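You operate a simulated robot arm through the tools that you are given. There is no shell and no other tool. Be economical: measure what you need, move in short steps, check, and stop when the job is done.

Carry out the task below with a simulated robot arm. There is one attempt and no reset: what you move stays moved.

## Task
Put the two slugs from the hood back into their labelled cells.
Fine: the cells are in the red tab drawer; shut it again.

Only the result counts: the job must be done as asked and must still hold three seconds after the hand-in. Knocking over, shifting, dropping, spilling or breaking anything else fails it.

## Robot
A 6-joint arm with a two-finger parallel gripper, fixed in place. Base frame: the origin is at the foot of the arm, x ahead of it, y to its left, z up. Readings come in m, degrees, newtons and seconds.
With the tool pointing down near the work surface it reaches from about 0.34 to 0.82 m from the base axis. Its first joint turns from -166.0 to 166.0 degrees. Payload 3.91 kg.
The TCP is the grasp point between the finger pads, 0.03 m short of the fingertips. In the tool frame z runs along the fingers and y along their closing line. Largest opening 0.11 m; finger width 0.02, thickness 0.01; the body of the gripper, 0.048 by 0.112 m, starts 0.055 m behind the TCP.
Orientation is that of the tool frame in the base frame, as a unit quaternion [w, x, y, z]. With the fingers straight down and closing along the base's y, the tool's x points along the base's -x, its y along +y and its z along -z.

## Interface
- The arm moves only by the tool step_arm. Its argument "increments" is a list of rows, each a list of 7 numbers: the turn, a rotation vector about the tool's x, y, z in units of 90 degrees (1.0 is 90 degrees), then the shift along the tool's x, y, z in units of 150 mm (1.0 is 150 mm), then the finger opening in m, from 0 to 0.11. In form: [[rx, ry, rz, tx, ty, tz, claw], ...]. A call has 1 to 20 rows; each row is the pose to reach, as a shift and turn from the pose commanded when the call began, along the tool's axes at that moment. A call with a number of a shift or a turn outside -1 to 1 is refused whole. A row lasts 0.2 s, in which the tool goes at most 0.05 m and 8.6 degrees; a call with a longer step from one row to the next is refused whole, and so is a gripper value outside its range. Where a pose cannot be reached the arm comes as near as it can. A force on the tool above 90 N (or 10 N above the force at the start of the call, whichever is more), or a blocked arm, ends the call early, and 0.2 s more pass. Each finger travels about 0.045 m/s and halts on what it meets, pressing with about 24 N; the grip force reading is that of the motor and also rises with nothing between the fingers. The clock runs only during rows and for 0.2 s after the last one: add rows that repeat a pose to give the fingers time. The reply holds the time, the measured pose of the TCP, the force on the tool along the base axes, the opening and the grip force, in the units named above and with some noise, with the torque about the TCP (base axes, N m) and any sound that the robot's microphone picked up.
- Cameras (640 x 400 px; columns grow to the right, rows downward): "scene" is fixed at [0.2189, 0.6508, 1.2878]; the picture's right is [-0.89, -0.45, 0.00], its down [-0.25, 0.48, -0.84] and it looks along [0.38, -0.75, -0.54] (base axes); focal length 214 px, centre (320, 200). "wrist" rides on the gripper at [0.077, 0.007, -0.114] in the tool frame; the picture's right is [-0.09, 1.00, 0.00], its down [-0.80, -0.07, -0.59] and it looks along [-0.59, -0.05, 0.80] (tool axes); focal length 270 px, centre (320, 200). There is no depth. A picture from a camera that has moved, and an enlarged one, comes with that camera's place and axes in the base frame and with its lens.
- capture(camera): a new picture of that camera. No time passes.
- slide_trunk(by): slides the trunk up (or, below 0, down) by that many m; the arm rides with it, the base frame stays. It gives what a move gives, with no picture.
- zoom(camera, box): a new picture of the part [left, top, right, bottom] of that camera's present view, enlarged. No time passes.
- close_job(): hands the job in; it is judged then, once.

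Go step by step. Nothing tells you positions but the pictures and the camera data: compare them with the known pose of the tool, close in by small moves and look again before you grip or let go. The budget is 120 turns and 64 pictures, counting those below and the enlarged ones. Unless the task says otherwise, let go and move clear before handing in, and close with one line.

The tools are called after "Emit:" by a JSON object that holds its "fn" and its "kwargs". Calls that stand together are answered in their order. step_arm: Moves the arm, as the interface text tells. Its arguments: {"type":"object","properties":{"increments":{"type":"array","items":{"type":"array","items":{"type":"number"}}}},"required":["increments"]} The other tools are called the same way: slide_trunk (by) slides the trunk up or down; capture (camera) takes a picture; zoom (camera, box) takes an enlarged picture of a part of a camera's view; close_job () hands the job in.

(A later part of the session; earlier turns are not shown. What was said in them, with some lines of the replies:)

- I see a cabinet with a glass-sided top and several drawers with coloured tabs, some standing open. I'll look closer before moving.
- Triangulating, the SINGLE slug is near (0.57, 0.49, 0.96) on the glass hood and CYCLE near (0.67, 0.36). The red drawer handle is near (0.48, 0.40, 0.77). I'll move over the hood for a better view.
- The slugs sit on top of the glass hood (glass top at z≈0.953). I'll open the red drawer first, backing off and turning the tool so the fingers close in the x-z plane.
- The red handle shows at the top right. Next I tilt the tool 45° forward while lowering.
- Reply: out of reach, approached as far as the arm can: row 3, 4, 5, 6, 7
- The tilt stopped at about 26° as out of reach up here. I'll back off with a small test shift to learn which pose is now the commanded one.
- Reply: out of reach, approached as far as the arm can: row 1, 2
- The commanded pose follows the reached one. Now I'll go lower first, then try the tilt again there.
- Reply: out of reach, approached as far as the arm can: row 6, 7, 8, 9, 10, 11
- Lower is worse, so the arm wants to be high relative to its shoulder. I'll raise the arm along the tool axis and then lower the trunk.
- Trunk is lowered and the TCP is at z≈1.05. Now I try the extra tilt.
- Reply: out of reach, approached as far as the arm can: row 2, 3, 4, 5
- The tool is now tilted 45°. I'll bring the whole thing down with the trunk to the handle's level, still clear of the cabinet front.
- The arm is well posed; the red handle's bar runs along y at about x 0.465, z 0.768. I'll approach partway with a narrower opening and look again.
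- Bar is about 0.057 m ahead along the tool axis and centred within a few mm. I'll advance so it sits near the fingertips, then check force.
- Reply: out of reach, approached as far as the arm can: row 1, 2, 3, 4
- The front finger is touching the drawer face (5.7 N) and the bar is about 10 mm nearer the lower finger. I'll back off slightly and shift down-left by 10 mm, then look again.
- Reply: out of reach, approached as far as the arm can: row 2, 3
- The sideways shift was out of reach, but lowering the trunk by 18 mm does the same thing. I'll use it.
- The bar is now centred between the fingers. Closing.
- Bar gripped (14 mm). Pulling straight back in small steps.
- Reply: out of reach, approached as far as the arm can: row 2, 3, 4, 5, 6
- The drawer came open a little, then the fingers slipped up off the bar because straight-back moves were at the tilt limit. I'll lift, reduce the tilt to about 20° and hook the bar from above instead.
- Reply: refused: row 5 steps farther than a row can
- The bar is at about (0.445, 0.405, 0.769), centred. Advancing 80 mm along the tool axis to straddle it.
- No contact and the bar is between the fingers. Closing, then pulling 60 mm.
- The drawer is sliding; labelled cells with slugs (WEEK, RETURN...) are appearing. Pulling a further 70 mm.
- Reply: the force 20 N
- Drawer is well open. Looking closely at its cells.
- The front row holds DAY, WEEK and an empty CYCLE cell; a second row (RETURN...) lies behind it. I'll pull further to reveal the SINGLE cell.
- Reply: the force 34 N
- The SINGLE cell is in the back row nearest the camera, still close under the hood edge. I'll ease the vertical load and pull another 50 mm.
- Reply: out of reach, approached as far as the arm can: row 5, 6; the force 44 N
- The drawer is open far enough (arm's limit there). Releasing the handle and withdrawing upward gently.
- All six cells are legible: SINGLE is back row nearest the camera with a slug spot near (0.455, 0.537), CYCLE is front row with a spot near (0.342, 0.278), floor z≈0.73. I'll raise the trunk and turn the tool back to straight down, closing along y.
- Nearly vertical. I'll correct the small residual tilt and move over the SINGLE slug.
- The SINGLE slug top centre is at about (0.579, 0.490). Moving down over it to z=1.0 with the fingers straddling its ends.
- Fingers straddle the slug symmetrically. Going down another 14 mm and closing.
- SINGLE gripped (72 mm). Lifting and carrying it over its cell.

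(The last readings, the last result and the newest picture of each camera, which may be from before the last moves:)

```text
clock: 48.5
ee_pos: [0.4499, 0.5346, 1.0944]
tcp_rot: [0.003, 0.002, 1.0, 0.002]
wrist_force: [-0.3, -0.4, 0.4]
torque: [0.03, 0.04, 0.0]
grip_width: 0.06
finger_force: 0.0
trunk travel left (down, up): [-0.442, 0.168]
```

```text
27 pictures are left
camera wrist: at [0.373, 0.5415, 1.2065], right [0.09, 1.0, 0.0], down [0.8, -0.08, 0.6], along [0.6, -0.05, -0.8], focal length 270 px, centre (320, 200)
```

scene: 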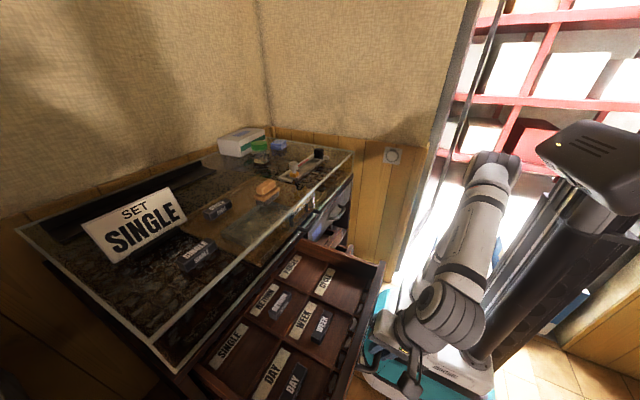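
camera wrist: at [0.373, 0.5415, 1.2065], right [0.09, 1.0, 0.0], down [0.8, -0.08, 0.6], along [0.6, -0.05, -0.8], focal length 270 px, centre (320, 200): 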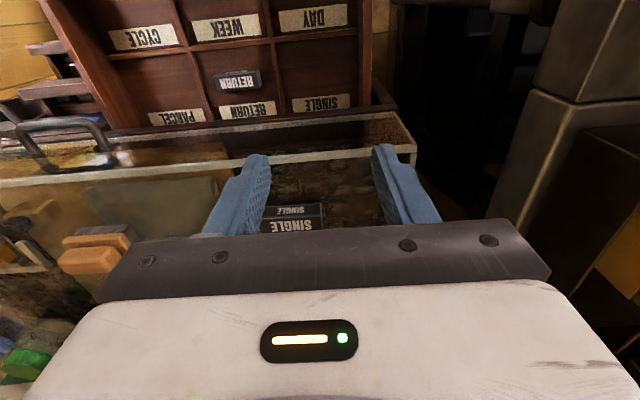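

The slug slipped out on lift and still lies at about its old place on the glass. I'll go back, grip a bit lower and with full grip command.

Emit:
{"fn": "step_arm", "kwargs": {"increments": [[0, 0, 0, -0.25, -0.09, 0, 0.11], [0, 0, 0, -0.5, -0.18, 0, 0.11], [0, 0, 0, -0.75, -0.27, 0, 0.11], [0, 0, 0, -0.82, -0.29, 0.25, 0.11], [0, 0, 0, -0.82, -0.29, 0.5, 0.11], [0, 0, 0, -0.82, -0.29, 0.58, 0.11], [0, 0, 0, -0.82, -0.29, 0.58, 0.11]]}}

Emit:
{"fn": "capture", "kwargs": {"camera": "wrist"}}

Emit:
{"fn": "zoom", "kwargs": {"camera": "scene", "box": [140, 190, 260, 290]}}

```text
clock: 50.1
ee_pos: [0.5731, 0.4929, 1.0061]
tcp_rot: [0.003, 0.002, 1.0, 0.001]
wrist_force: [0.8, 0.3, 0.5]
torque: [0.01, -0.02, -0.02]
grip_width: 0.1099
finger_force: 0.0
trunk travel left (down, up): [-0.442, 0.168]
```

```text
26 pictures are left
camera wrist: at [0.496, 0.4985, 1.119], right [0.09, 1.0, 0.0], down [0.8, -0.08, 0.6], along [0.6, -0.05, -0.8], focal length 270 px, centre (320, 200)
```

wrist: 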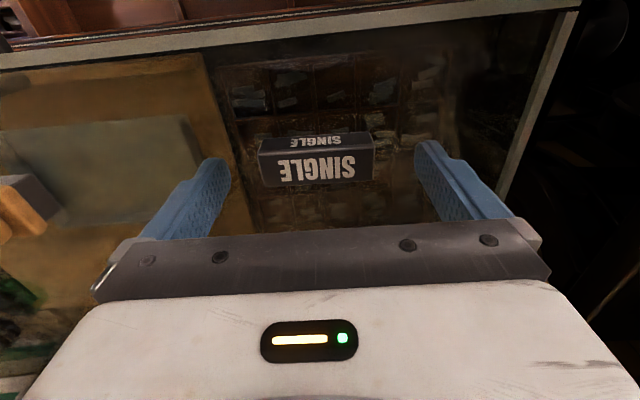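

```text
4.00 times, centred on (200, 240) of scene
camera zoom: at [0.2189, 0.6508, 1.2878], right [-0.89, -0.45, 0.0], down [-0.25, 0.48, -0.84], along [0.38, -0.75, -0.54], focal length 858 px, centre (800, 40)
```

zoom: 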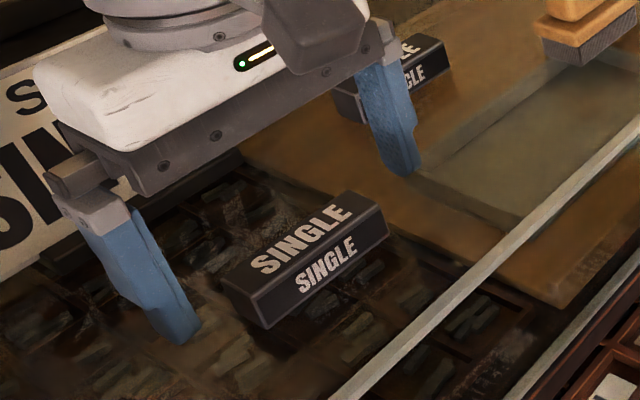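

Position is good. Descending 22 mm, closing fully, then a small test lift.

Emit:
{"fn": "step_arm", "kwargs": {"increments": [[0, 0, 0, 0, -0.013, 0.08, 0.1], [0, 0, 0, 0, -0.013, 0.147, 0.09], [0, 0, 0, 0, -0.013, 0.147, 0], [0, 0, 0, 0, -0.013, 0.147, 0], [0, 0, 0, 0, -0.013, 0.147, 0], [0, 0, 0, 0, -0.013, 0.147, 0], [0, 0, 0, 0, -0.013, 0.147, 0]]}}

Emit:
{"fn": "step_arm", "kwargs": {"increments": [[0, 0, 0, 0, 0, -0.05, 0], [0, 0, 0, 0, 0, -0.1, 0], [0, 0, 0, 0, 0, -0.15, 0], [0, 0, 0, 0, 0, -0.2, 0], [0, 0, 0, 0, 0, -0.2, 0]]}}

Emit:
{"fn": "capture", "kwargs": {"camera": "wrist"}}

```text
clock: 51.7
ee_pos: [0.5735, 0.4906, 0.9845]
tcp_rot: [0.002, 0.004, 1.0, 0.002]
wrist_force: [1.8, -0.4, 0.2]
torque: [-0.01, -0.03, -0.07]
grip_width: 0.0719
finger_force: 24.4
trunk travel left (down, up): [-0.442, 0.168]
```

```text
clock: 52.9
ee_pos: [0.5732, 0.4909, 1.0137]
tcp_rot: [0.003, 0.002, 1.0, 0.002]
wrist_force: [0.2, -0.1, -4.7]
torque: [-0.02, 0.02, 0.0]
grip_width: 0.0718
finger_force: 24.0
trunk travel left (down, up): [-0.442, 0.168]
```

```text
24 pictures are left
camera wrist: at [0.4968, 0.4972, 1.1263], right [0.09, 1.0, 0.0], down [0.8, -0.08, 0.6], along [0.6, -0.05, -0.8], focal length 270 px, centre (320, 200)
```

wrist: 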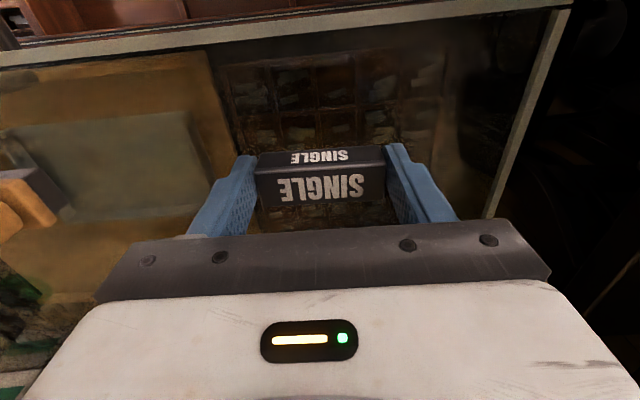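

Holding it now (about 4.7 N of weight). Moving gently over the cell at this height.

Emit:
{"fn": "step_arm", "kwargs": {"increments": [[0, 0, 0, 0.06, 0.02, -0.03, 0], [0, 0, 0, 0.14, 0.05, -0.06, 0], [0, 0, 0, 0.22, 0.085, -0.08, 0], [0, 0, 0, 0.3, 0.12, -0.08, 0], [0, 0, 0, 0.38, 0.15, -0.08, 0], [0, 0, 0, 0.46, 0.18, -0.08, 0], [0, 0, 0, 0.54, 0.21, -0.08, 0], [0, 0, 0, 0.62, 0.245, -0.08, 0], [0, 0, 0, 0.7, 0.275, -0.08, 0], [0, 0, 0, 0.75, 0.295, -0.08, 0], [0, 0, 0, 0.767, 0.3, -0.08, 0], [0, 0, 0, 0.767, 0.3, -0.08, 0]]}}

Emit:
{"fn": "capture", "kwargs": {"camera": "wrist"}}

Emit:
{"fn": "zoom", "kwargs": {"camera": "scene", "box": [120, 200, 340, 400]}}

```text
clock: 55.5
ee_pos: [0.458, 0.5368, 1.0243]
tcp_rot: [0.002, 0.003, 1.0, 0.002]
wrist_force: [0.3, 0.1, -4.2]
torque: [0.03, 0.04, -0.01]
grip_width: 0.0717
finger_force: 23.5
trunk travel left (down, up): [-0.442, 0.168]
```

```text
23 pictures are left
camera wrist: at [0.381, 0.5429, 1.1383], right [0.09, 1.0, 0.0], down [0.8, -0.08, 0.6], along [0.6, -0.05, -0.8], focal length 270 px, centre (320, 200)
```

wrist: 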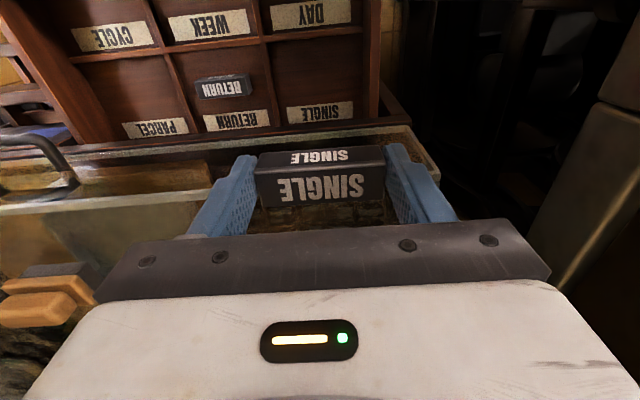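

```text
2.00 times, centred on (230, 300) of scene
camera zoom: at [0.2189, 0.6508, 1.2878], right [-0.89, -0.45, 0.0], down [-0.25, 0.48, -0.84], along [0.38, -0.75, -0.54], focal length 429 px, centre (500, 0)
```

zoom: 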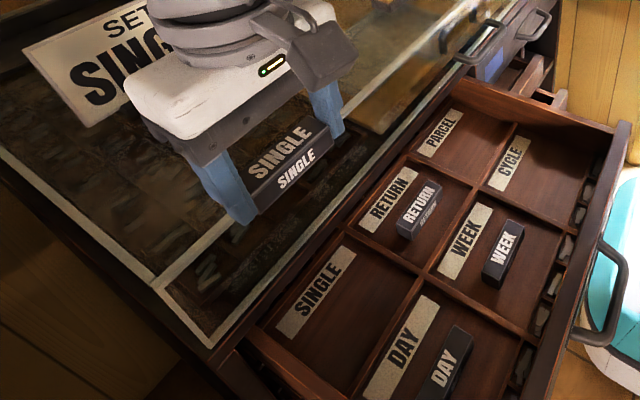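

The cell's free floor spans x≈0.43–0.505, so I'll lower at x≈0.454. To keep the wrist clear of the hood edge I lean the tool back 9°.

Emit:
{"fn": "step_arm", "kwargs": {"increments": [[0, -0.03, 0, 0.027, 0, 0, 0], [0, -0.065, 0, 0.027, 0, 0.02, 0], [0, -0.1, 0, 0.027, 0, 0.08, 0], [0, -0.1, 0, 0.027, 0, 0.18, 0], [0, -0.1, 0, 0.027, 0, 0.3, 0], [0, -0.1, 0, 0.027, 0, 0.42, 0], [0, -0.1, 0, 0.027, 0, 0.54, 0], [0, -0.1, 0, 0.027, 0, 0.66, 0], [0, -0.1, 0, 0.027, 0, 0.78, 0], [0, -0.1, 0, 0.027, 0, 0.9, 0], [0, -0.1, 0, 0.027, 0, 0.97, 0], [0, -0.1, 0, 0.027, 0, 1, 0], [0, -0.1, 0, 0.027, 0, 1, 0]]}}

Emit:
{"fn": "capture", "kwargs": {"camera": "wrist"}}

Emit:
{"fn": "zoom", "kwargs": {"camera": "scene", "box": [120, 200, 340, 400]}}

```text
clock: 58.3
ee_pos: [0.4552, 0.5367, 0.876]
tcp_rot: [0.081, 0.003, 0.997, 0.001]
wrist_force: [0.0, 0.0, -4.2]
torque: [0.0, 0.05, -0.03]
grip_width: 0.0717
finger_force: 24.4
trunk travel left (down, up): [-0.442, 0.168]
```

```text
21 pictures are left
camera wrist: at [0.362, 0.5426, 0.9754], right [0.09, 1.0, 0.02], down [0.69, -0.08, 0.72], along [0.71, -0.05, -0.7], focal length 270 px, centre (320, 200)
```

wrist: 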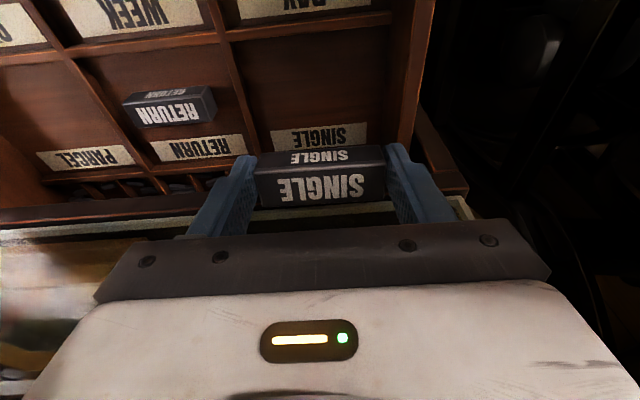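

```text
2.00 times, centred on (230, 300) of scene
camera zoom: at [0.2189, 0.6508, 1.2878], right [-0.89, -0.45, 0.0], down [-0.25, 0.48, -0.84], along [0.38, -0.75, -0.54], focal length 429 px, centre (500, 0)
```

zoom: 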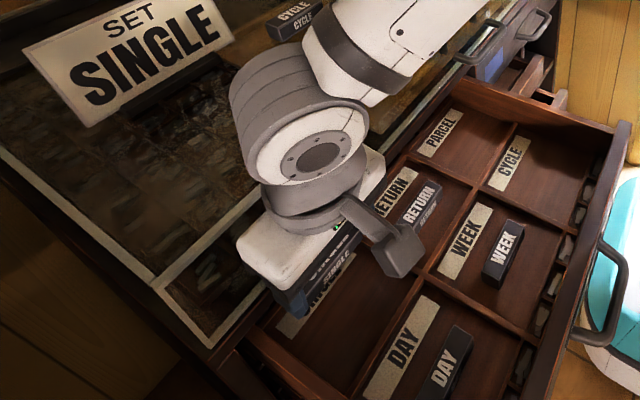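

The wrist joint will pass close to the hood edge, so I'll lean back 5° more and shift 11 mm toward me before lowering further.

Emit:
{"fn": "step_arm", "kwargs": {"increments": [[0, -0.03, 0, 0.04, 0, -0.005, 0], [0, -0.06, 0, 0.072, 0, -0.012, 0], [0, -0.06, 0, 0.085, 0, 0.07, 0], [0, -0.06, 0, 0.1, 0, 0.16, 0], [0, -0.06, 0, 0.116, 0, 0.26, 0], [0, -0.06, 0, 0.133, 0, 0.36, 0], [0, -0.06, 0, 0.149, 0, 0.46, 0], [0, -0.06, 0, 0.164, 0, 0.547, 0], [0, -0.06, 0, 0.164, 0, 0.547, 0]]}}

Emit:
{"fn": "zoom", "kwargs": {"camera": "scene", "box": [120, 200, 340, 400]}}

Emit:
{"fn": "capture", "kwargs": {"camera": "wrist"}}

```text
clock: 60.3
ee_pos: [0.4418, 0.5382, 0.7892]
tcp_rot: [0.129, 0.003, 0.992, 0.001]
wrist_force: [-0.6, 0.3, -3.4]
torque: [0.01, 0.02, -0.01]
grip_width: 0.0714
finger_force: 23.8
trunk travel left (down, up): [-0.442, 0.168]
```

```text
2.00 times, centred on (230, 300) of scene
camera zoom: at [0.2189, 0.6508, 1.2878], right [-0.89, -0.45, 0.0], down [-0.25, 0.48, -0.84], along [0.38, -0.75, -0.54], focal length 429 px, centre (500, 0)
```

zoom: 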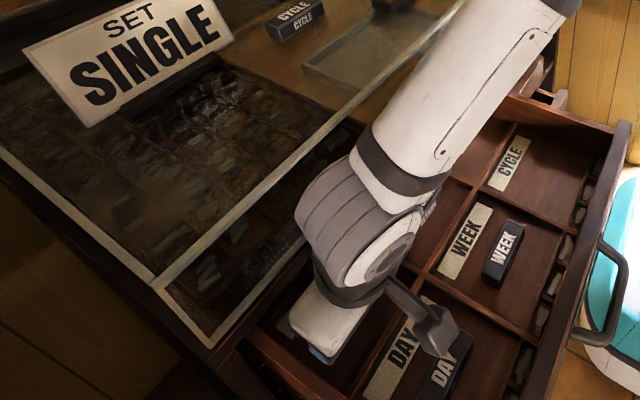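

```text
18 pictures are left
camera wrist: at [0.3404, 0.5438, 0.8797], right [0.09, 1.0, 0.03], down [0.62, -0.08, 0.78], along [0.78, -0.05, -0.63], focal length 270 px, centre (320, 200)
```

wrist: 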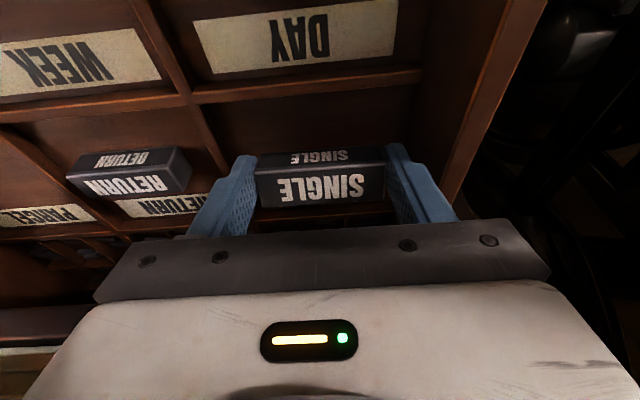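

Everything is clear of the hood and the slug is centred in the SINGLE cell. Lowering 20 mm more.

Emit:
{"fn": "step_arm", "kwargs": {"increments": [[0, 0, 0, 0.01, 0, 0.04, 0], [0, 0, 0, 0.02, 0, 0.08, 0], [0, 0, 0, 0.034, 0, 0.122, 0], [0, 0, 0, 0.034, 0, 0.122, 0]]}}

```text
clock: 61.3
ee_pos: [0.4435, 0.5379, 0.7716]
tcp_rot: [0.128, 0.002, 0.992, 0.001]
wrist_force: [-0.3, 1.2, -4.0]
torque: [0.01, 0.02, 0.0]
grip_width: 0.0717
finger_force: 24.2
trunk travel left (down, up): [-0.442, 0.168]
```

Emit:
{"fn": "step_arm", "kwargs": {"increments": [[0, 0, 0, 0.005, 0, 0.02, 0], [0, 0, 0, 0.007, 0, 0.027, 0], [0, 0, 0, 0.007, 0, 0.027, 0]]}}

Emit:
{"fn": "zoom", "kwargs": {"camera": "wrist", "box": [160, 60, 480, 260]}}

```text
clock: 62.1
ee_pos: [0.4429, 0.5368, 0.7659]
tcp_rot: [0.127, 0.002, 0.992, 0.002]
wrist_force: [-0.1, -0.7, -3.2]
torque: [-0.01, 0.06, 0.04]
grip_width: 0.0717
finger_force: 24.4
trunk travel left (down, up): [-0.442, 0.168]
```

```text
2.00 times, centred on (320, 160) of wrist
camera zoom: at [0.3402, 0.5438, 0.8565], right [0.09, 1.0, 0.02], down [0.62, -0.08, 0.78], along [0.78, -0.05, -0.63], focal length 541 px, centre (320, 280)
```

zoom: 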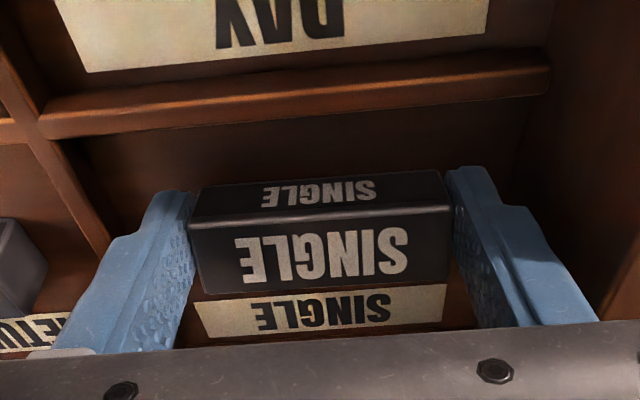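

Not yet on the floor. Creeping down in 2 mm steps.

Emit:
{"fn": "step_arm", "kwargs": {"increments": [[0, 0, 0, 0.0035, 0, 0.013, 0], [0, 0, 0, 0.007, 0, 0.026, 0], [0, 0, 0, 0.007, 0, 0.026, 0]]}}

Emit:
{"fn": "step_arm", "kwargs": {"increments": [[0, 0, 0, 0.0035, 0, 0.013, 0], [0, 0, 0, 0.0035, 0, 0.013, 0]]}}

```text
clock: 62.9
ee_pos: [0.4436, 0.5371, 0.763]
tcp_rot: [0.128, 0.002, 0.992, 0.002]
wrist_force: [-0.8, -0.7, -1.8]
torque: [-0.11, 0.02, 0.05]
grip_width: 0.0718
finger_force: 23.7
trunk travel left (down, up): [-0.442, 0.168]
```

```text
clock: 63.5
ee_pos: [0.4429, 0.5375, 0.7631]
tcp_rot: [0.129, 0.004, 0.992, 0.002]
wrist_force: [0.5, 1.5, 10.1]
torque: [-0.47, -0.01, 0.01]
grip_width: 0.0718
finger_force: 24.0
trunk travel left (down, up): [-0.442, 0.168]
```

Contact with the floor (about 10 N). Opening slightly and withdrawing along the tool axis.

Emit:
{"fn": "step_arm", "kwargs": {"increments": [[0, 0, 0, 0, 0, -0.01, 0.078], [0, 0, 0, 0, 0, -0.01, 0.086], [0, 0, 0, 0, 0, -0.01, 0.086], [0, 0, 0, 0, 0, -0.08, 0.086], [0, 0, 0, 0, 0, -0.2, 0.086], [0, 0, 0, 0, 0, -0.4, 0.086], [0, 0, 0, 0, 0, -0.65, 0.086], [0, 0, 0, 0, 0, -0.9, 0.086], [0, 0, 0, 0, 0, -0.9, 0.086]]}}

Emit:
{"fn": "capture", "kwargs": {"camera": "wrist"}}

```text
clock: 65.5
ee_pos: [0.4079, 0.5372, 0.8925]
tcp_rot: [0.129, 0.002, 0.992, 0.002]
wrist_force: [-0.2, 0.5, -0.5]
torque: [0.01, 0.01, 0.03]
grip_width: 0.0863
finger_force: 0.0
trunk travel left (down, up): [-0.442, 0.168]
```

```text
16 pictures are left
camera wrist: at [0.3057, 0.5435, 0.9829], right [0.09, 1.0, 0.03], down [0.62, -0.08, 0.78], along [0.78, -0.05, -0.63], focal length 270 px, centre (320, 200)
```

wrist: 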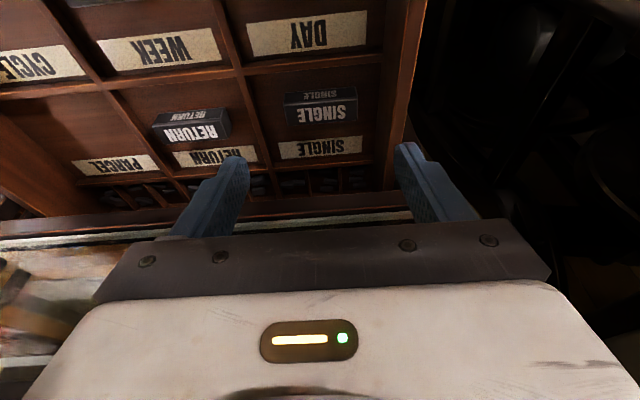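

SINGLE sits well in its cell, in front of its label. Next CYCLE: rising, levelling the tool and moving over the hood.

Emit:
{"fn": "step_arm", "kwargs": {"increments": [[0, 0, 0, 0, 0, -0.25, 0.11], [0, 0, 0, 0, 0, -0.5, 0.11], [0, 0, 0, 0, 0, -0.75, 0.11], [0, 0, 0, 0, 0, -1, 0.11], [0, 0, 0, 0, 0, -1, 0.11]]}}

Emit:
{"fn": "step_arm", "kwargs": {"increments": [[0, 0.02, 0, -0.12, -0.11, -0.07, 0.11], [0, 0.04, 0, -0.25, -0.23, -0.14, 0.11], [0, 0.06, 0, -0.37, -0.34, -0.2, 0.11], [0, 0.08, 0, -0.5, -0.46, -0.25, 0.11], [0, 0.1, 0, -0.62, -0.57, -0.28, 0.11], [0, 0.12, 0, -0.74, -0.69, -0.3, 0.11], [0, 0.14, 0, -0.87, -0.8, -0.31, 0.11], [0, 0.164, 0, -0.985, -0.913, -0.31, 0.11], [0, 0.164, 0, -0.985, -0.913, -0.31, 0.11]]}}

Emit:
{"fn": "capture", "kwargs": {"camera": "wrist"}}

```text
clock: 66.7
ee_pos: [0.3709, 0.5363, 1.0356]
tcp_rot: [0.128, 0.004, 0.992, 0.001]
wrist_force: [0.4, -0.1, 0.7]
torque: [-0.03, 0.01, 0.01]
grip_width: 0.1097
finger_force: 0.1
trunk travel left (down, up): [-0.442, 0.168]
```

```text
clock: 68.7
ee_pos: [0.5018, 0.3992, 1.1181]
tcp_rot: [-0.001, 0.003, 1.0, 0.002]
wrist_force: [-0.4, -0.3, -0.5]
torque: [-0.06, 0.03, -0.01]
grip_width: 0.1102
finger_force: 0.0
trunk travel left (down, up): [-0.442, 0.168]
```

```text
15 pictures are left
camera wrist: at [0.4253, 0.4042, 1.2325], right [0.09, 1.0, 0.0], down [0.8, -0.08, 0.59], along [0.59, -0.05, -0.81], focal length 270 px, centre (320, 200)
```

wrist: 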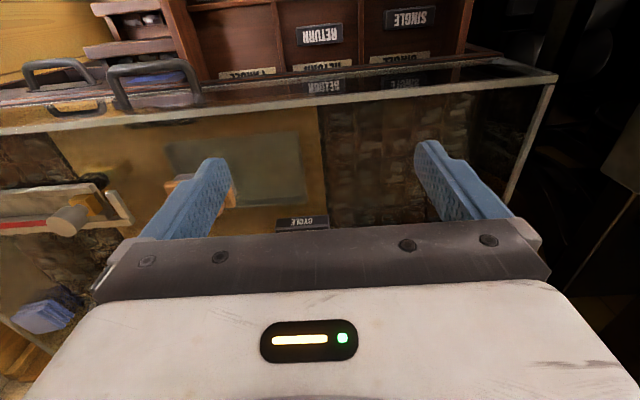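

Emit:
{"fn": "step_arm", "kwargs": {"increments": [[0, 0, 0, -0.2, -0.05, 0, 0.11], [0, 0, 0, -0.45, -0.11, 0, 0.11], [0, 0, 0, -0.7, -0.17, 0, 0.11], [0, 0, 0, -0.9, -0.23, 0, 0.11], [0, 0, 0, -0.9, -0.23, 0, 0.11]]}}

Emit:
{"fn": "capture", "kwargs": {"camera": "wrist"}}

```text
clock: 69.9
ee_pos: [0.636, 0.3637, 1.1176]
tcp_rot: [-0.001, 0.003, 1.0, 0.001]
wrist_force: [-0.6, 0.3, -0.5]
torque: [0.03, -0.03, -0.01]
grip_width: 0.1102
finger_force: 0.0
trunk travel left (down, up): [-0.442, 0.168]
```

```text
14 pictures are left
camera wrist: at [0.5601, 0.3701, 1.2324], right [0.09, 1.0, 0.0], down [0.8, -0.08, 0.59], along [0.59, -0.05, -0.81], focal length 270 px, centre (320, 200)
```

wrist: 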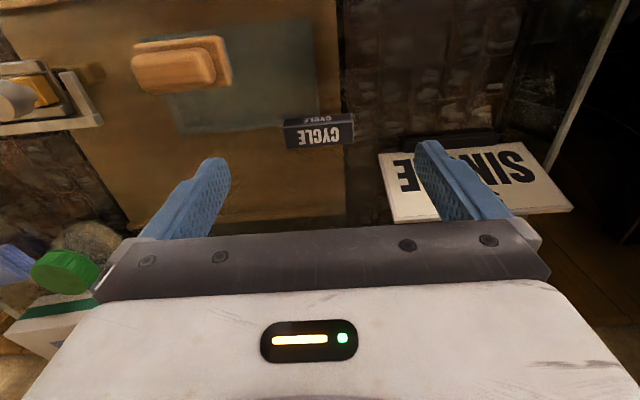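

CYCLE's top centre is at (0.667, 0.362), and the sign's edge stays clear of the fingers. Descending over it with a 95 mm opening.

Emit:
{"fn": "step_arm", "kwargs": {"increments": [[0, 0, 0, -0.2, -0.012, 0.1, 0.095], [0, 0, 0, -0.2, -0.012, 0.3, 0.095], [0, 0, 0, -0.2, -0.012, 0.5, 0.095], [0, 0, 0, -0.2, -0.012, 0.7, 0.095], [0, 0, 0, -0.2, -0.012, 0.78, 0.095], [0, 0, 0, -0.2, -0.012, 0.78, 0.095]]}}

Emit:
{"fn": "capture", "kwargs": {"camera": "wrist"}}

```text
clock: 71.3
ee_pos: [0.668, 0.3634, 1.0013]
tcp_rot: [-0.001, 0.002, 1.0, 0.002]
wrist_force: [-0.5, 0.1, -0.6]
torque: [0.01, 0.01, 0.0]
grip_width: 0.095
finger_force: 0.0
trunk travel left (down, up): [-0.442, 0.168]
```

```text
13 pictures are left
camera wrist: at [0.592, 0.3696, 1.1142], right [0.09, 1.0, 0.0], down [0.8, -0.08, 0.59], along [0.59, -0.05, -0.81], focal length 270 px, centre (320, 200)
```

wrist: 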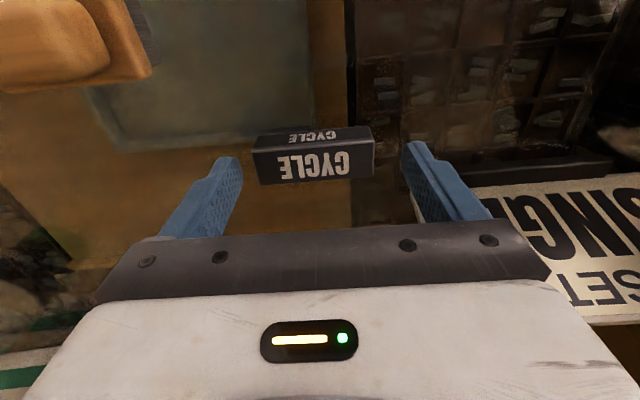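

Aligned. Down 17 mm, close fully, then a slow test lift.

Emit:
{"fn": "step_arm", "kwargs": {"increments": [[0, 0, 0, 0.02, -0.013, 0.06, 0.095], [0, 0, 0, 0.02, -0.013, 0.115, 0.09], [0, 0, 0, 0.02, -0.013, 0.115, 0], [0, 0, 0, 0.02, -0.013, 0.115, 0], [0, 0, 0, 0.02, -0.013, 0.115, 0], [0, 0, 0, 0.02, -0.013, 0.115, 0], [0, 0, 0, 0.02, -0.013, 0.115, 0]]}}

Emit:
{"fn": "step_arm", "kwargs": {"increments": [[0, 0, 0, 0, 0, -0.05, 0], [0, 0, 0, 0, 0, -0.12, 0], [0, 0, 0, 0, 0, -0.2, 0], [0, 0, 0, 0, 0, -0.28, 0], [0, 0, 0, 0, 0, -0.36, 0], [0, 0, 0, 0, 0, -0.42, 0], [0, 0, 0, 0, 0, -0.45, 0], [0, 0, 0, 0, 0, -0.45, 0]]}}

```text
clock: 72.9
ee_pos: [0.6628, 0.3604, 0.9842]
tcp_rot: [0.0, 0.003, 1.0, 0.001]
wrist_force: [-0.2, -0.3, -0.7]
torque: [-0.14, 0.02, 0.0]
grip_width: 0.0717
finger_force: 23.8
trunk travel left (down, up): [-0.442, 0.168]
```

```text
clock: 74.7
ee_pos: [0.6625, 0.3592, 1.052]
tcp_rot: [-0.001, 0.003, 1.0, 0.001]
wrist_force: [0.2, -0.6, -3.6]
torque: [0.03, 0.03, 0.02]
grip_width: 0.0715
finger_force: 24.1
trunk travel left (down, up): [-0.442, 0.168]
```

CYCLE is held. Raising a bit more and carrying it back over the drawer, clear of the brush and hood handle.

Emit:
{"fn": "step_arm", "kwargs": {"increments": [[0, 0, 0, 0.03, -0.005, -0.08, 0], [0, 0, 0, 0.1, -0.02, -0.16, 0], [0, 0, 0, 0.2, -0.045, -0.24, 0], [0, 0, 0, 0.31, -0.07, -0.3, 0], [0, 0, 0, 0.43, -0.1, -0.32, 0], [0, 0, 0, 0.55, -0.13, -0.32, 0], [0, 0, 0, 0.67, -0.165, -0.32, 0], [0, 0, 0, 0.79, -0.2, -0.32, 0], [0, 0, 0, 0.91, -0.23, -0.32, 0], [0, 0, 0, 1, -0.255, -0.32, 0]]}}

Emit:
{"fn": "step_arm", "kwargs": {"increments": [[0, 0, 0, 0.05, -0.013, 0, 0], [0, 0, 0, 0.14, -0.035, 0, 0], [0, 0, 0, 0.26, -0.065, 0, 0], [0, 0, 0, 0.38, -0.1, 0, 0], [0, 0, 0, 0.5, -0.13, 0, 0], [0, 0, 0, 0.62, -0.165, 0, 0], [0, 0, 0, 0.74, -0.2, 0, 0], [0, 0, 0, 0.86, -0.23, 0, 0], [0, 0, 0, 0.96, -0.255, 0, 0], [0, 0, 0, 1, -0.265, 0, 0], [0, 0, 0, 1, -0.265, 0, 0]]}}

Emit:
{"fn": "capture", "kwargs": {"camera": "wrist"}}

```text
clock: 76.9
ee_pos: [0.5133, 0.3215, 1.1019]
tcp_rot: [-0.001, 0.003, 1.0, 0.002]
wrist_force: [0.2, 0.5, -3.4]
torque: [0.02, 0.02, -0.01]
grip_width: 0.0721
finger_force: 24.3
trunk travel left (down, up): [-0.442, 0.168]
```

```text
clock: 79.3
ee_pos: [0.363, 0.2833, 1.1005]
tcp_rot: [-0.001, 0.003, 1.0, 0.002]
wrist_force: [0.3, 0.6, -3.1]
torque: [-0.01, 0.04, 0.01]
grip_width: 0.0717
finger_force: 23.9
trunk travel left (down, up): [-0.442, 0.168]
```

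```text
12 pictures are left
camera wrist: at [0.2868, 0.2893, 1.213], right [0.09, 1.0, 0.0], down [0.8, -0.08, 0.59], along [0.59, -0.05, -0.81], focal length 270 px, centre (320, 200)
```

wrist: 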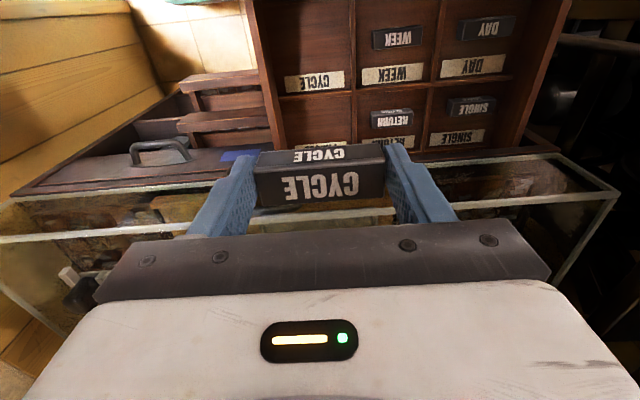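

The CYCLE cell's spot is at about (0.342, 0.274). Aligning and lowering.

Emit:
{"fn": "step_arm", "kwargs": {"increments": [[0, 0, 0, 0.07, -0.03, 0.03, 0], [0, 0, 0, 0.133, -0.06, 0.1, 0], [0, 0, 0, 0.133, -0.06, 0.22, 0], [0, 0, 0, 0.133, -0.06, 0.35, 0], [0, 0, 0, 0.133, -0.06, 0.48, 0], [0, 0, 0, 0.133, -0.06, 0.61, 0], [0, 0, 0, 0.133, -0.06, 0.74, 0], [0, 0, 0, 0.133, -0.06, 0.87, 0], [0, 0, 0, 0.133, -0.06, 0.96, 0], [0, 0, 0, 0.133, -0.06, 1, 0], [0, 0, 0, 0.133, -0.06, 1, 0]]}}

Emit:
{"fn": "step_arm", "kwargs": {"increments": [[0, 0, 0, 0, 0, 0.04, 0], [0, 0, 0, 0, 0, 0.13, 0], [0, 0, 0, 0, 0, 0.25, 0], [0, 0, 0, 0, 0, 0.37, 0], [0, 0, 0, 0, 0, 0.49, 0], [0, 0, 0, 0, 0, 0.61, 0], [0, 0, 0, 0, 0, 0.7, 0], [0, 0, 0, 0, 0, 0.75, 0], [0, 0, 0, 0, 0, 0.77, 0], [0, 0, 0, 0, 0, 0.77, 0]]}}

Emit:
{"fn": "capture", "kwargs": {"camera": "wrist"}}

```text
clock: 81.7
ee_pos: [0.3416, 0.276, 0.9497]
tcp_rot: [-0.001, 0.002, 1.0, 0.002]
wrist_force: [-0.4, 0.2, -3.7]
torque: [0.04, 0.02, 0.0]
grip_width: 0.0716
finger_force: 24.5
trunk travel left (down, up): [-0.442, 0.168]
```

```text
clock: 83.9
ee_pos: [0.3417, 0.2756, 0.8346]
tcp_rot: [-0.001, 0.003, 1.0, 0.002]
wrist_force: [-0.4, 0.7, -4.7]
torque: [0.0, 0.02, 0.0]
grip_width: 0.0718
finger_force: 24.4
trunk travel left (down, up): [-0.442, 0.168]
```

```text
11 pictures are left
camera wrist: at [0.2657, 0.2813, 0.9486], right [0.09, 1.0, 0.0], down [0.8, -0.08, 0.59], along [0.59, -0.05, -0.81], focal length 270 px, centre (320, 200)
```

wrist: 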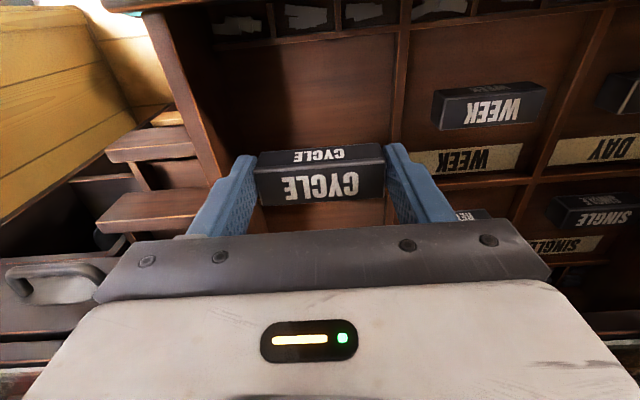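

Slug is centred in the CYCLE cell with clearance both sides. Lowering to just above the floor.

Emit:
{"fn": "step_arm", "kwargs": {"increments": [[0, 0, 0, 0, -0.005, 0.06, 0], [0, 0, 0, 0, -0.01, 0.16, 0], [0, 0, 0, 0, -0.01, 0.26, 0], [0, 0, 0, 0, -0.01, 0.35, 0], [0, 0, 0, 0, -0.01, 0.41, 0], [0, 0, 0, 0, -0.01, 0.44, 0], [0, 0, 0, 0, -0.01, 0.44, 0]]}}

Emit:
{"fn": "step_arm", "kwargs": {"increments": [[0, 0, 0, 0, 0, 0.015, 0], [0, 0, 0, 0, 0, 0.022, 0], [0, 0, 0, 0, 0, 0.022, 0]]}}

```text
clock: 85.5
ee_pos: [0.3406, 0.275, 0.7687]
tcp_rot: [-0.001, 0.003, 1.0, 0.001]
wrist_force: [0.3, 0.4, -2.9]
torque: [0.0, 0.05, 0.02]
grip_width: 0.0718
finger_force: 23.8
trunk travel left (down, up): [-0.442, 0.168]
```

```text
clock: 86.3
ee_pos: [0.3424, 0.2747, 0.765]
tcp_rot: [-0.001, 0.002, 1.0, 0.002]
wrist_force: [-0.1, 0.5, -3.7]
torque: [-0.06, 0.08, 0.03]
grip_width: 0.0717
finger_force: 23.7
trunk travel left (down, up): [-0.442, 0.168]
```

Emit:
{"fn": "step_arm", "kwargs": {"increments": [[0, 0, 0, 0, 0, 0.012, 0], [0, 0, 0, 0, 0, 0.02, 0], [0, 0, 0, 0, 0, 0.02, 0]]}}

```text
clock: 87.1
ee_pos: [0.3417, 0.2749, 0.7629]
tcp_rot: [-0.001, 0.002, 1.0, 0.001]
wrist_force: [-0.5, -0.2, -4.1]
torque: [-0.01, 0.01, -0.03]
grip_width: 0.0719
finger_force: 24.0
trunk travel left (down, up): [-0.442, 0.168]
```

Emit:
{"fn": "step_arm", "kwargs": {"increments": [[0, 0, 0, 0, 0, 0.012, 0], [0, 0, 0, 0, 0, 0.02, 0], [0, 0, 0, 0, 0, 0.02, 0]]}}

```text
clock: 87.9
ee_pos: [0.3423, 0.2732, 0.7607]
tcp_rot: [0.0, 0.003, 1.0, 0.003]
wrist_force: [-0.6, -2.5, 19.1]
torque: [-0.3, -0.01, -0.06]
grip_width: 0.0719
finger_force: 23.9
trunk travel left (down, up): [-0.442, 0.168]
```

Contact with the floor. Opening and rising.

Emit:
{"fn": "step_arm", "kwargs": {"increments": [[0, 0, 0, 0, 0, -0.012, 0.078], [0, 0, 0, 0, 0, -0.012, 0.085], [0, 0, 0, 0, 0, -0.012, 0.085], [0, 0, 0, 0, 0, -0.1, 0.085], [0, 0, 0, 0, 0, -0.3, 0.085], [0, 0, 0, 0, 0, -0.55, 0.085], [0, 0, 0, 0, 0, -0.8, 0.085], [0, 0, 0, 0, 0, -1, 0.085], [0, 0, 0, 0, 0, -1, 0.085]]}}

Emit:
{"fn": "zoom", "kwargs": {"camera": "scene", "box": [180, 200, 400, 400]}}

```text
clock: 89.9
ee_pos: [0.3435, 0.272, 0.9093]
tcp_rot: [-0.002, 0.003, 1.0, 0.001]
wrist_force: [-0.5, -0.1, -0.3]
torque: [-0.03, 0.01, 0.01]
grip_width: 0.0852
finger_force: 0.0
trunk travel left (down, up): [-0.442, 0.168]
```

```text
2.00 times, centred on (290, 300) of scene
camera zoom: at [0.2189, 0.6508, 1.2878], right [-0.89, -0.45, 0.0], down [-0.25, 0.48, -0.84], along [0.38, -0.75, -0.54], focal length 429 px, centre (380, 0)
```

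zoom: 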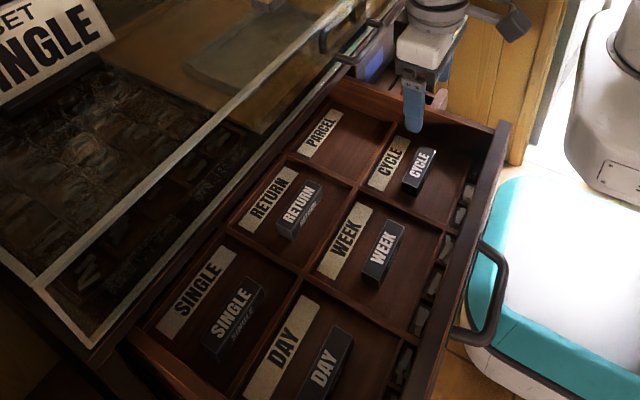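

Both slugs are in their labelled cells. Now to shut the drawer: closing the fingers and moving in front of the handle.

Emit:
{"fn": "step_arm", "kwargs": {"increments": [[0, 0, 0, 0.2, 0.14, 0, 0.05], [0, 0, 0, 0.4, 0.28, 0, 0.02], [0, 0, 0, 0.6, 0.42, 0, 0], [0, 0, 0, 0.8, 0.56, 0, 0], [0, 0, 0, 1, 0.7, 0, 0], [0, 0, 0, 1, 0.88, 0, 0]]}}

Emit:
{"fn": "step_arm", "kwargs": {"increments": [[0, 0, 0, 0.15, 0, 0, 0], [0, 0, 0, 0.3, 0, 0, 0], [0, 0, 0, 0.3, 0, 0, 0]]}}

Emit:
{"fn": "capture", "kwargs": {"camera": "wrist"}}

```text
clock: 91.3
ee_pos: [0.1943, 0.4078, 0.9116]
tcp_rot: [-0.001, 0.002, 1.0, 0.001]
wrist_force: [-0.4, 0.0, -0.1]
torque: [-0.02, 0.01, -0.03]
grip_width: 0.0003
finger_force: 23.4
trunk travel left (down, up): [-0.442, 0.168]
```

```text
clock: 92.1
ee_pos: [0.1495, 0.4066, 0.9112]
tcp_rot: [-0.001, 0.003, 1.0, 0.002]
wrist_force: [0.2, -0.2, 0.0]
torque: [0.0, -0.02, 0.0]
grip_width: 0.0001
finger_force: 23.8
trunk travel left (down, up): [-0.442, 0.168]
```

```text
9 pictures are left
camera wrist: at [0.0732, 0.4134, 1.0247], right [0.09, 1.0, 0.0], down [0.8, -0.08, 0.59], along [0.59, -0.05, -0.81], focal length 270 px, centre (320, 200)
```

wrist: 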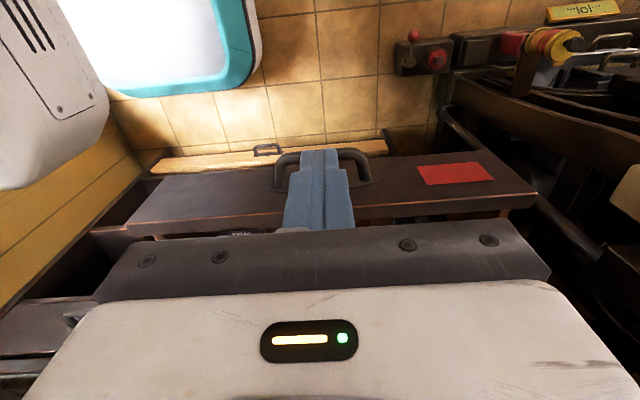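

The handle bar is straight ahead at x≈0.2. Lowering the closed fingers in front of it.

Emit:
{"fn": "step_arm", "kwargs": {"increments": [[0, 0, 0, 0, 0, 0.25, 0], [0, 0, 0, 0, 0, 0.5, 0], [0, 0, 0, 0, 0, 0.75, 0], [0, 0, 0, 0, 0, 0.89, 0], [0, 0, 0, 0, 0, 0.89, 0]]}}

Emit:
{"fn": "step_arm", "kwargs": {"increments": [[0, 0, 0, -0.08, 0, 0, 0], [0, 0, 0, -0.16, 0, 0, 0], [0, 0, 0, -0.24, 0, 0, 0], [0, 0, 0, -0.32, 0, 0, 0], [0, 0, 0, -0.4, 0, 0, 0], [0, 0, 0, -0.48, 0, 0, 0], [0, 0, 0, -0.56, 0, 0, 0], [0, 0, 0, -0.64, 0, 0, 0], [0, 0, 0, -0.72, 0, 0, 0], [0, 0, 0, -0.8, 0, 0, 0], [0, 0, 0, -0.8, 0, 0, 0]]}}

Emit:
{"fn": "capture", "kwargs": {"camera": "wrist"}}

```text
clock: 93.3
ee_pos: [0.1473, 0.4082, 0.7769]
tcp_rot: [-0.001, 0.003, 1.0, 0.002]
wrist_force: [-0.9, 0.0, -0.3]
torque: [-0.01, -0.01, -0.02]
grip_width: 0.0
finger_force: 23.8
trunk travel left (down, up): [-0.442, 0.168]
```

```text
clock: 95.7
ee_pos: [0.2674, 0.4058, 0.7766]
tcp_rot: [-0.001, 0.002, 1.0, 0.001]
wrist_force: [0.6, -0.6, 0.3]
torque: [-0.01, 0.06, -0.01]
grip_width: 0.0
finger_force: 24.3
trunk travel left (down, up): [-0.442, 0.168]
```

```text
8 pictures are left
camera wrist: at [0.192, 0.4122, 0.8898], right [0.09, 1.0, 0.0], down [0.8, -0.08, 0.59], along [0.59, -0.05, -0.81], focal length 270 px, centre (320, 200)
```

wrist: 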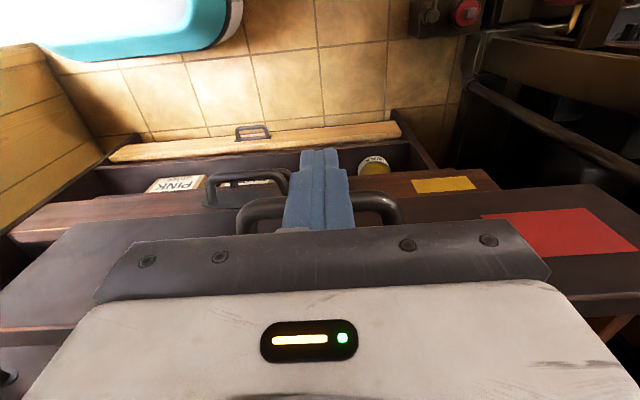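

The drawer is sliding in smoothly. Continuing, and leaning the tool back as it nears the cabinet.

Emit:
{"fn": "step_arm", "kwargs": {"increments": [[0, 0, 0, -0.08, 0, 0, 0], [0, -0.02, 0, -0.16, 0, 0, 0], [0, -0.04, 0, -0.24, 0, 0, 0], [0, -0.06, 0, -0.32, 0, 0, 0], [0, -0.08, 0, -0.4, 0, 0, 0], [0, -0.1, 0, -0.48, 0, 0, 0], [0, -0.12, 0, -0.56, 0, 0, 0], [0, -0.14, 0, -0.64, 0, 0, 0], [0, -0.16, 0, -0.72, 0, 0, 0], [0, -0.16, 0, -0.8, 0, 0, 0], [0, -0.16, 0, -0.8, 0, 0, 0]]}}

Emit:
{"fn": "capture", "kwargs": {"camera": "scene"}}

```text
clock: 98.1
ee_pos: [0.3883, 0.4048, 0.7774]
tcp_rot: [0.124, 0.003, 0.992, 0.001]
wrist_force: [0.1, 0.0, -0.4]
torque: [0.01, -0.03, 0.01]
grip_width: 0.0
finger_force: 23.7
trunk travel left (down, up): [-0.442, 0.168]
```

```text
7 pictures are left
```

scene: 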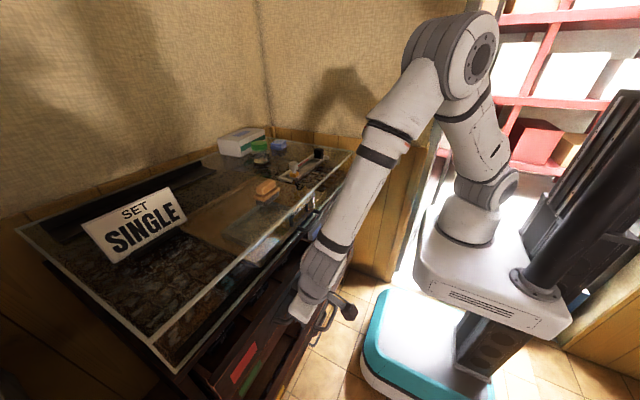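

Nearly home. Pushing the last stretch in 6 mm steps.

Emit:
{"fn": "step_arm", "kwargs": {"increments": [[0, 0, 0, -0.05, 0, 0.013, 0], [0, 0, 0, -0.1, 0, 0.026, 0], [0, 0, 0, -0.15, 0, 0.038, 0], [0, 0, 0, -0.2, 0, 0.051, 0], [0, 0, 0, -0.25, 0, 0.064, 0], [0, 0, 0, -0.29, 0, 0.074, 0], [0, 0, 0, -0.33, 0, 0.084, 0], [0, 0, 0, -0.33, 0, 0.084, 0]]}}

Emit:
{"fn": "step_arm", "kwargs": {"increments": [[0, 0, 0, -0.02, 0, 0.005, 0], [0, 0, 0, -0.04, 0, 0.01, 0], [0, 0, 0, -0.06, 0, 0.015, 0], [0, 0, 0, -0.06, 0, 0.015, 0]]}}

```text
clock: 99.9
ee_pos: [0.4389, 0.406, 0.7769]
tcp_rot: [0.125, 0.004, 0.992, 0.001]
wrist_force: [-0.1, -0.1, 0.1]
torque: [-0.01, 0.02, 0.0]
grip_width: 0.0
finger_force: 23.9
trunk travel left (down, up): [-0.442, 0.168]
```

```text
clock: 100.9
ee_pos: [0.4442, 0.4046, 0.7764]
tcp_rot: [0.124, 0.003, 0.992, 0.0]
wrist_force: [-26.5, 2.8, -1.9]
torque: [0.31, 0.37, 0.17]
grip_width: 0.0
finger_force: 24.8
trunk travel left (down, up): [-0.442, 0.168]
```

It met its stop (26 N). Backing away and checking that it is flush.

Emit:
{"fn": "step_arm", "kwargs": {"increments": [[0, 0, 0, 0.1, 0, -0.026, 0], [0, 0, 0, 0.35, 0, -0.09, 0], [0, 0, 0, 0.6, 0, -0.3, 0], [0, 0, 0, 0.7, 0, -0.6, 0], [0, 0, 0, 0.7, 0, -0.85, 0], [0, 0, 0, 0.7, 0, -0.85, 0]]}}

Emit:
{"fn": "capture", "kwargs": {"camera": "wrist"}}

Emit:
{"fn": "zoom", "kwargs": {"camera": "scene", "box": [160, 180, 380, 400]}}

```text
clock: 102.3
ee_pos: [0.3141, 0.4031, 0.8746]
tcp_rot: [0.125, 0.002, 0.992, 0.002]
wrist_force: [-0.5, -0.1, 1.0]
torque: [0.03, 0.0, -0.02]
grip_width: 0.0
finger_force: 23.9
trunk travel left (down, up): [-0.442, 0.168]
```

```text
6 pictures are left
camera wrist: at [0.2119, 0.4104, 0.9648], right [0.09, 1.0, 0.03], down [0.63, -0.08, 0.77], along [0.77, -0.05, -0.63], focal length 270 px, centre (320, 200)
```

wrist: 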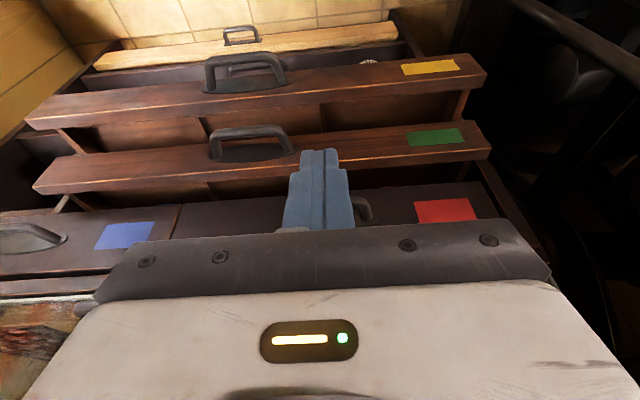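

```text
1.82 times, centred on (270, 290) of scene
camera zoom: at [0.2189, 0.6508, 1.2878], right [-0.89, -0.45, 0.0], down [-0.25, 0.48, -0.84], along [0.38, -0.75, -0.54], focal length 390 px, centre (411, 36)
```

zoom: 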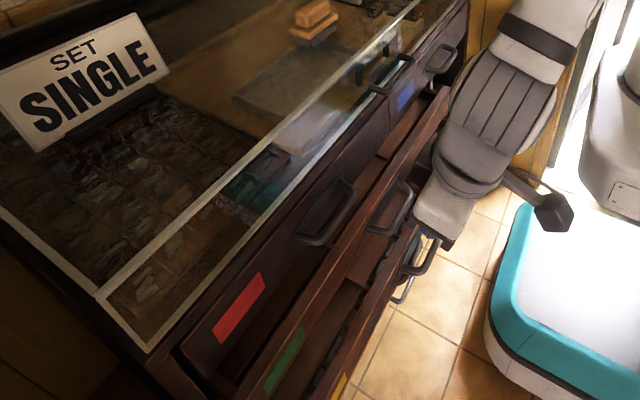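

The red drawer face is flush with the blue one and its tab is back at its starting pixel position. The green and yellow drawers look unmoved and the arm is clear, so I'm handing in.

Emit:
{"fn": "close_job", "kwargs": {}}

```text
The job is handed in.
```

The SINGLE and CYCLE slugs are back in their labelled cells, the red tab drawer is shut, and the arm is clear.
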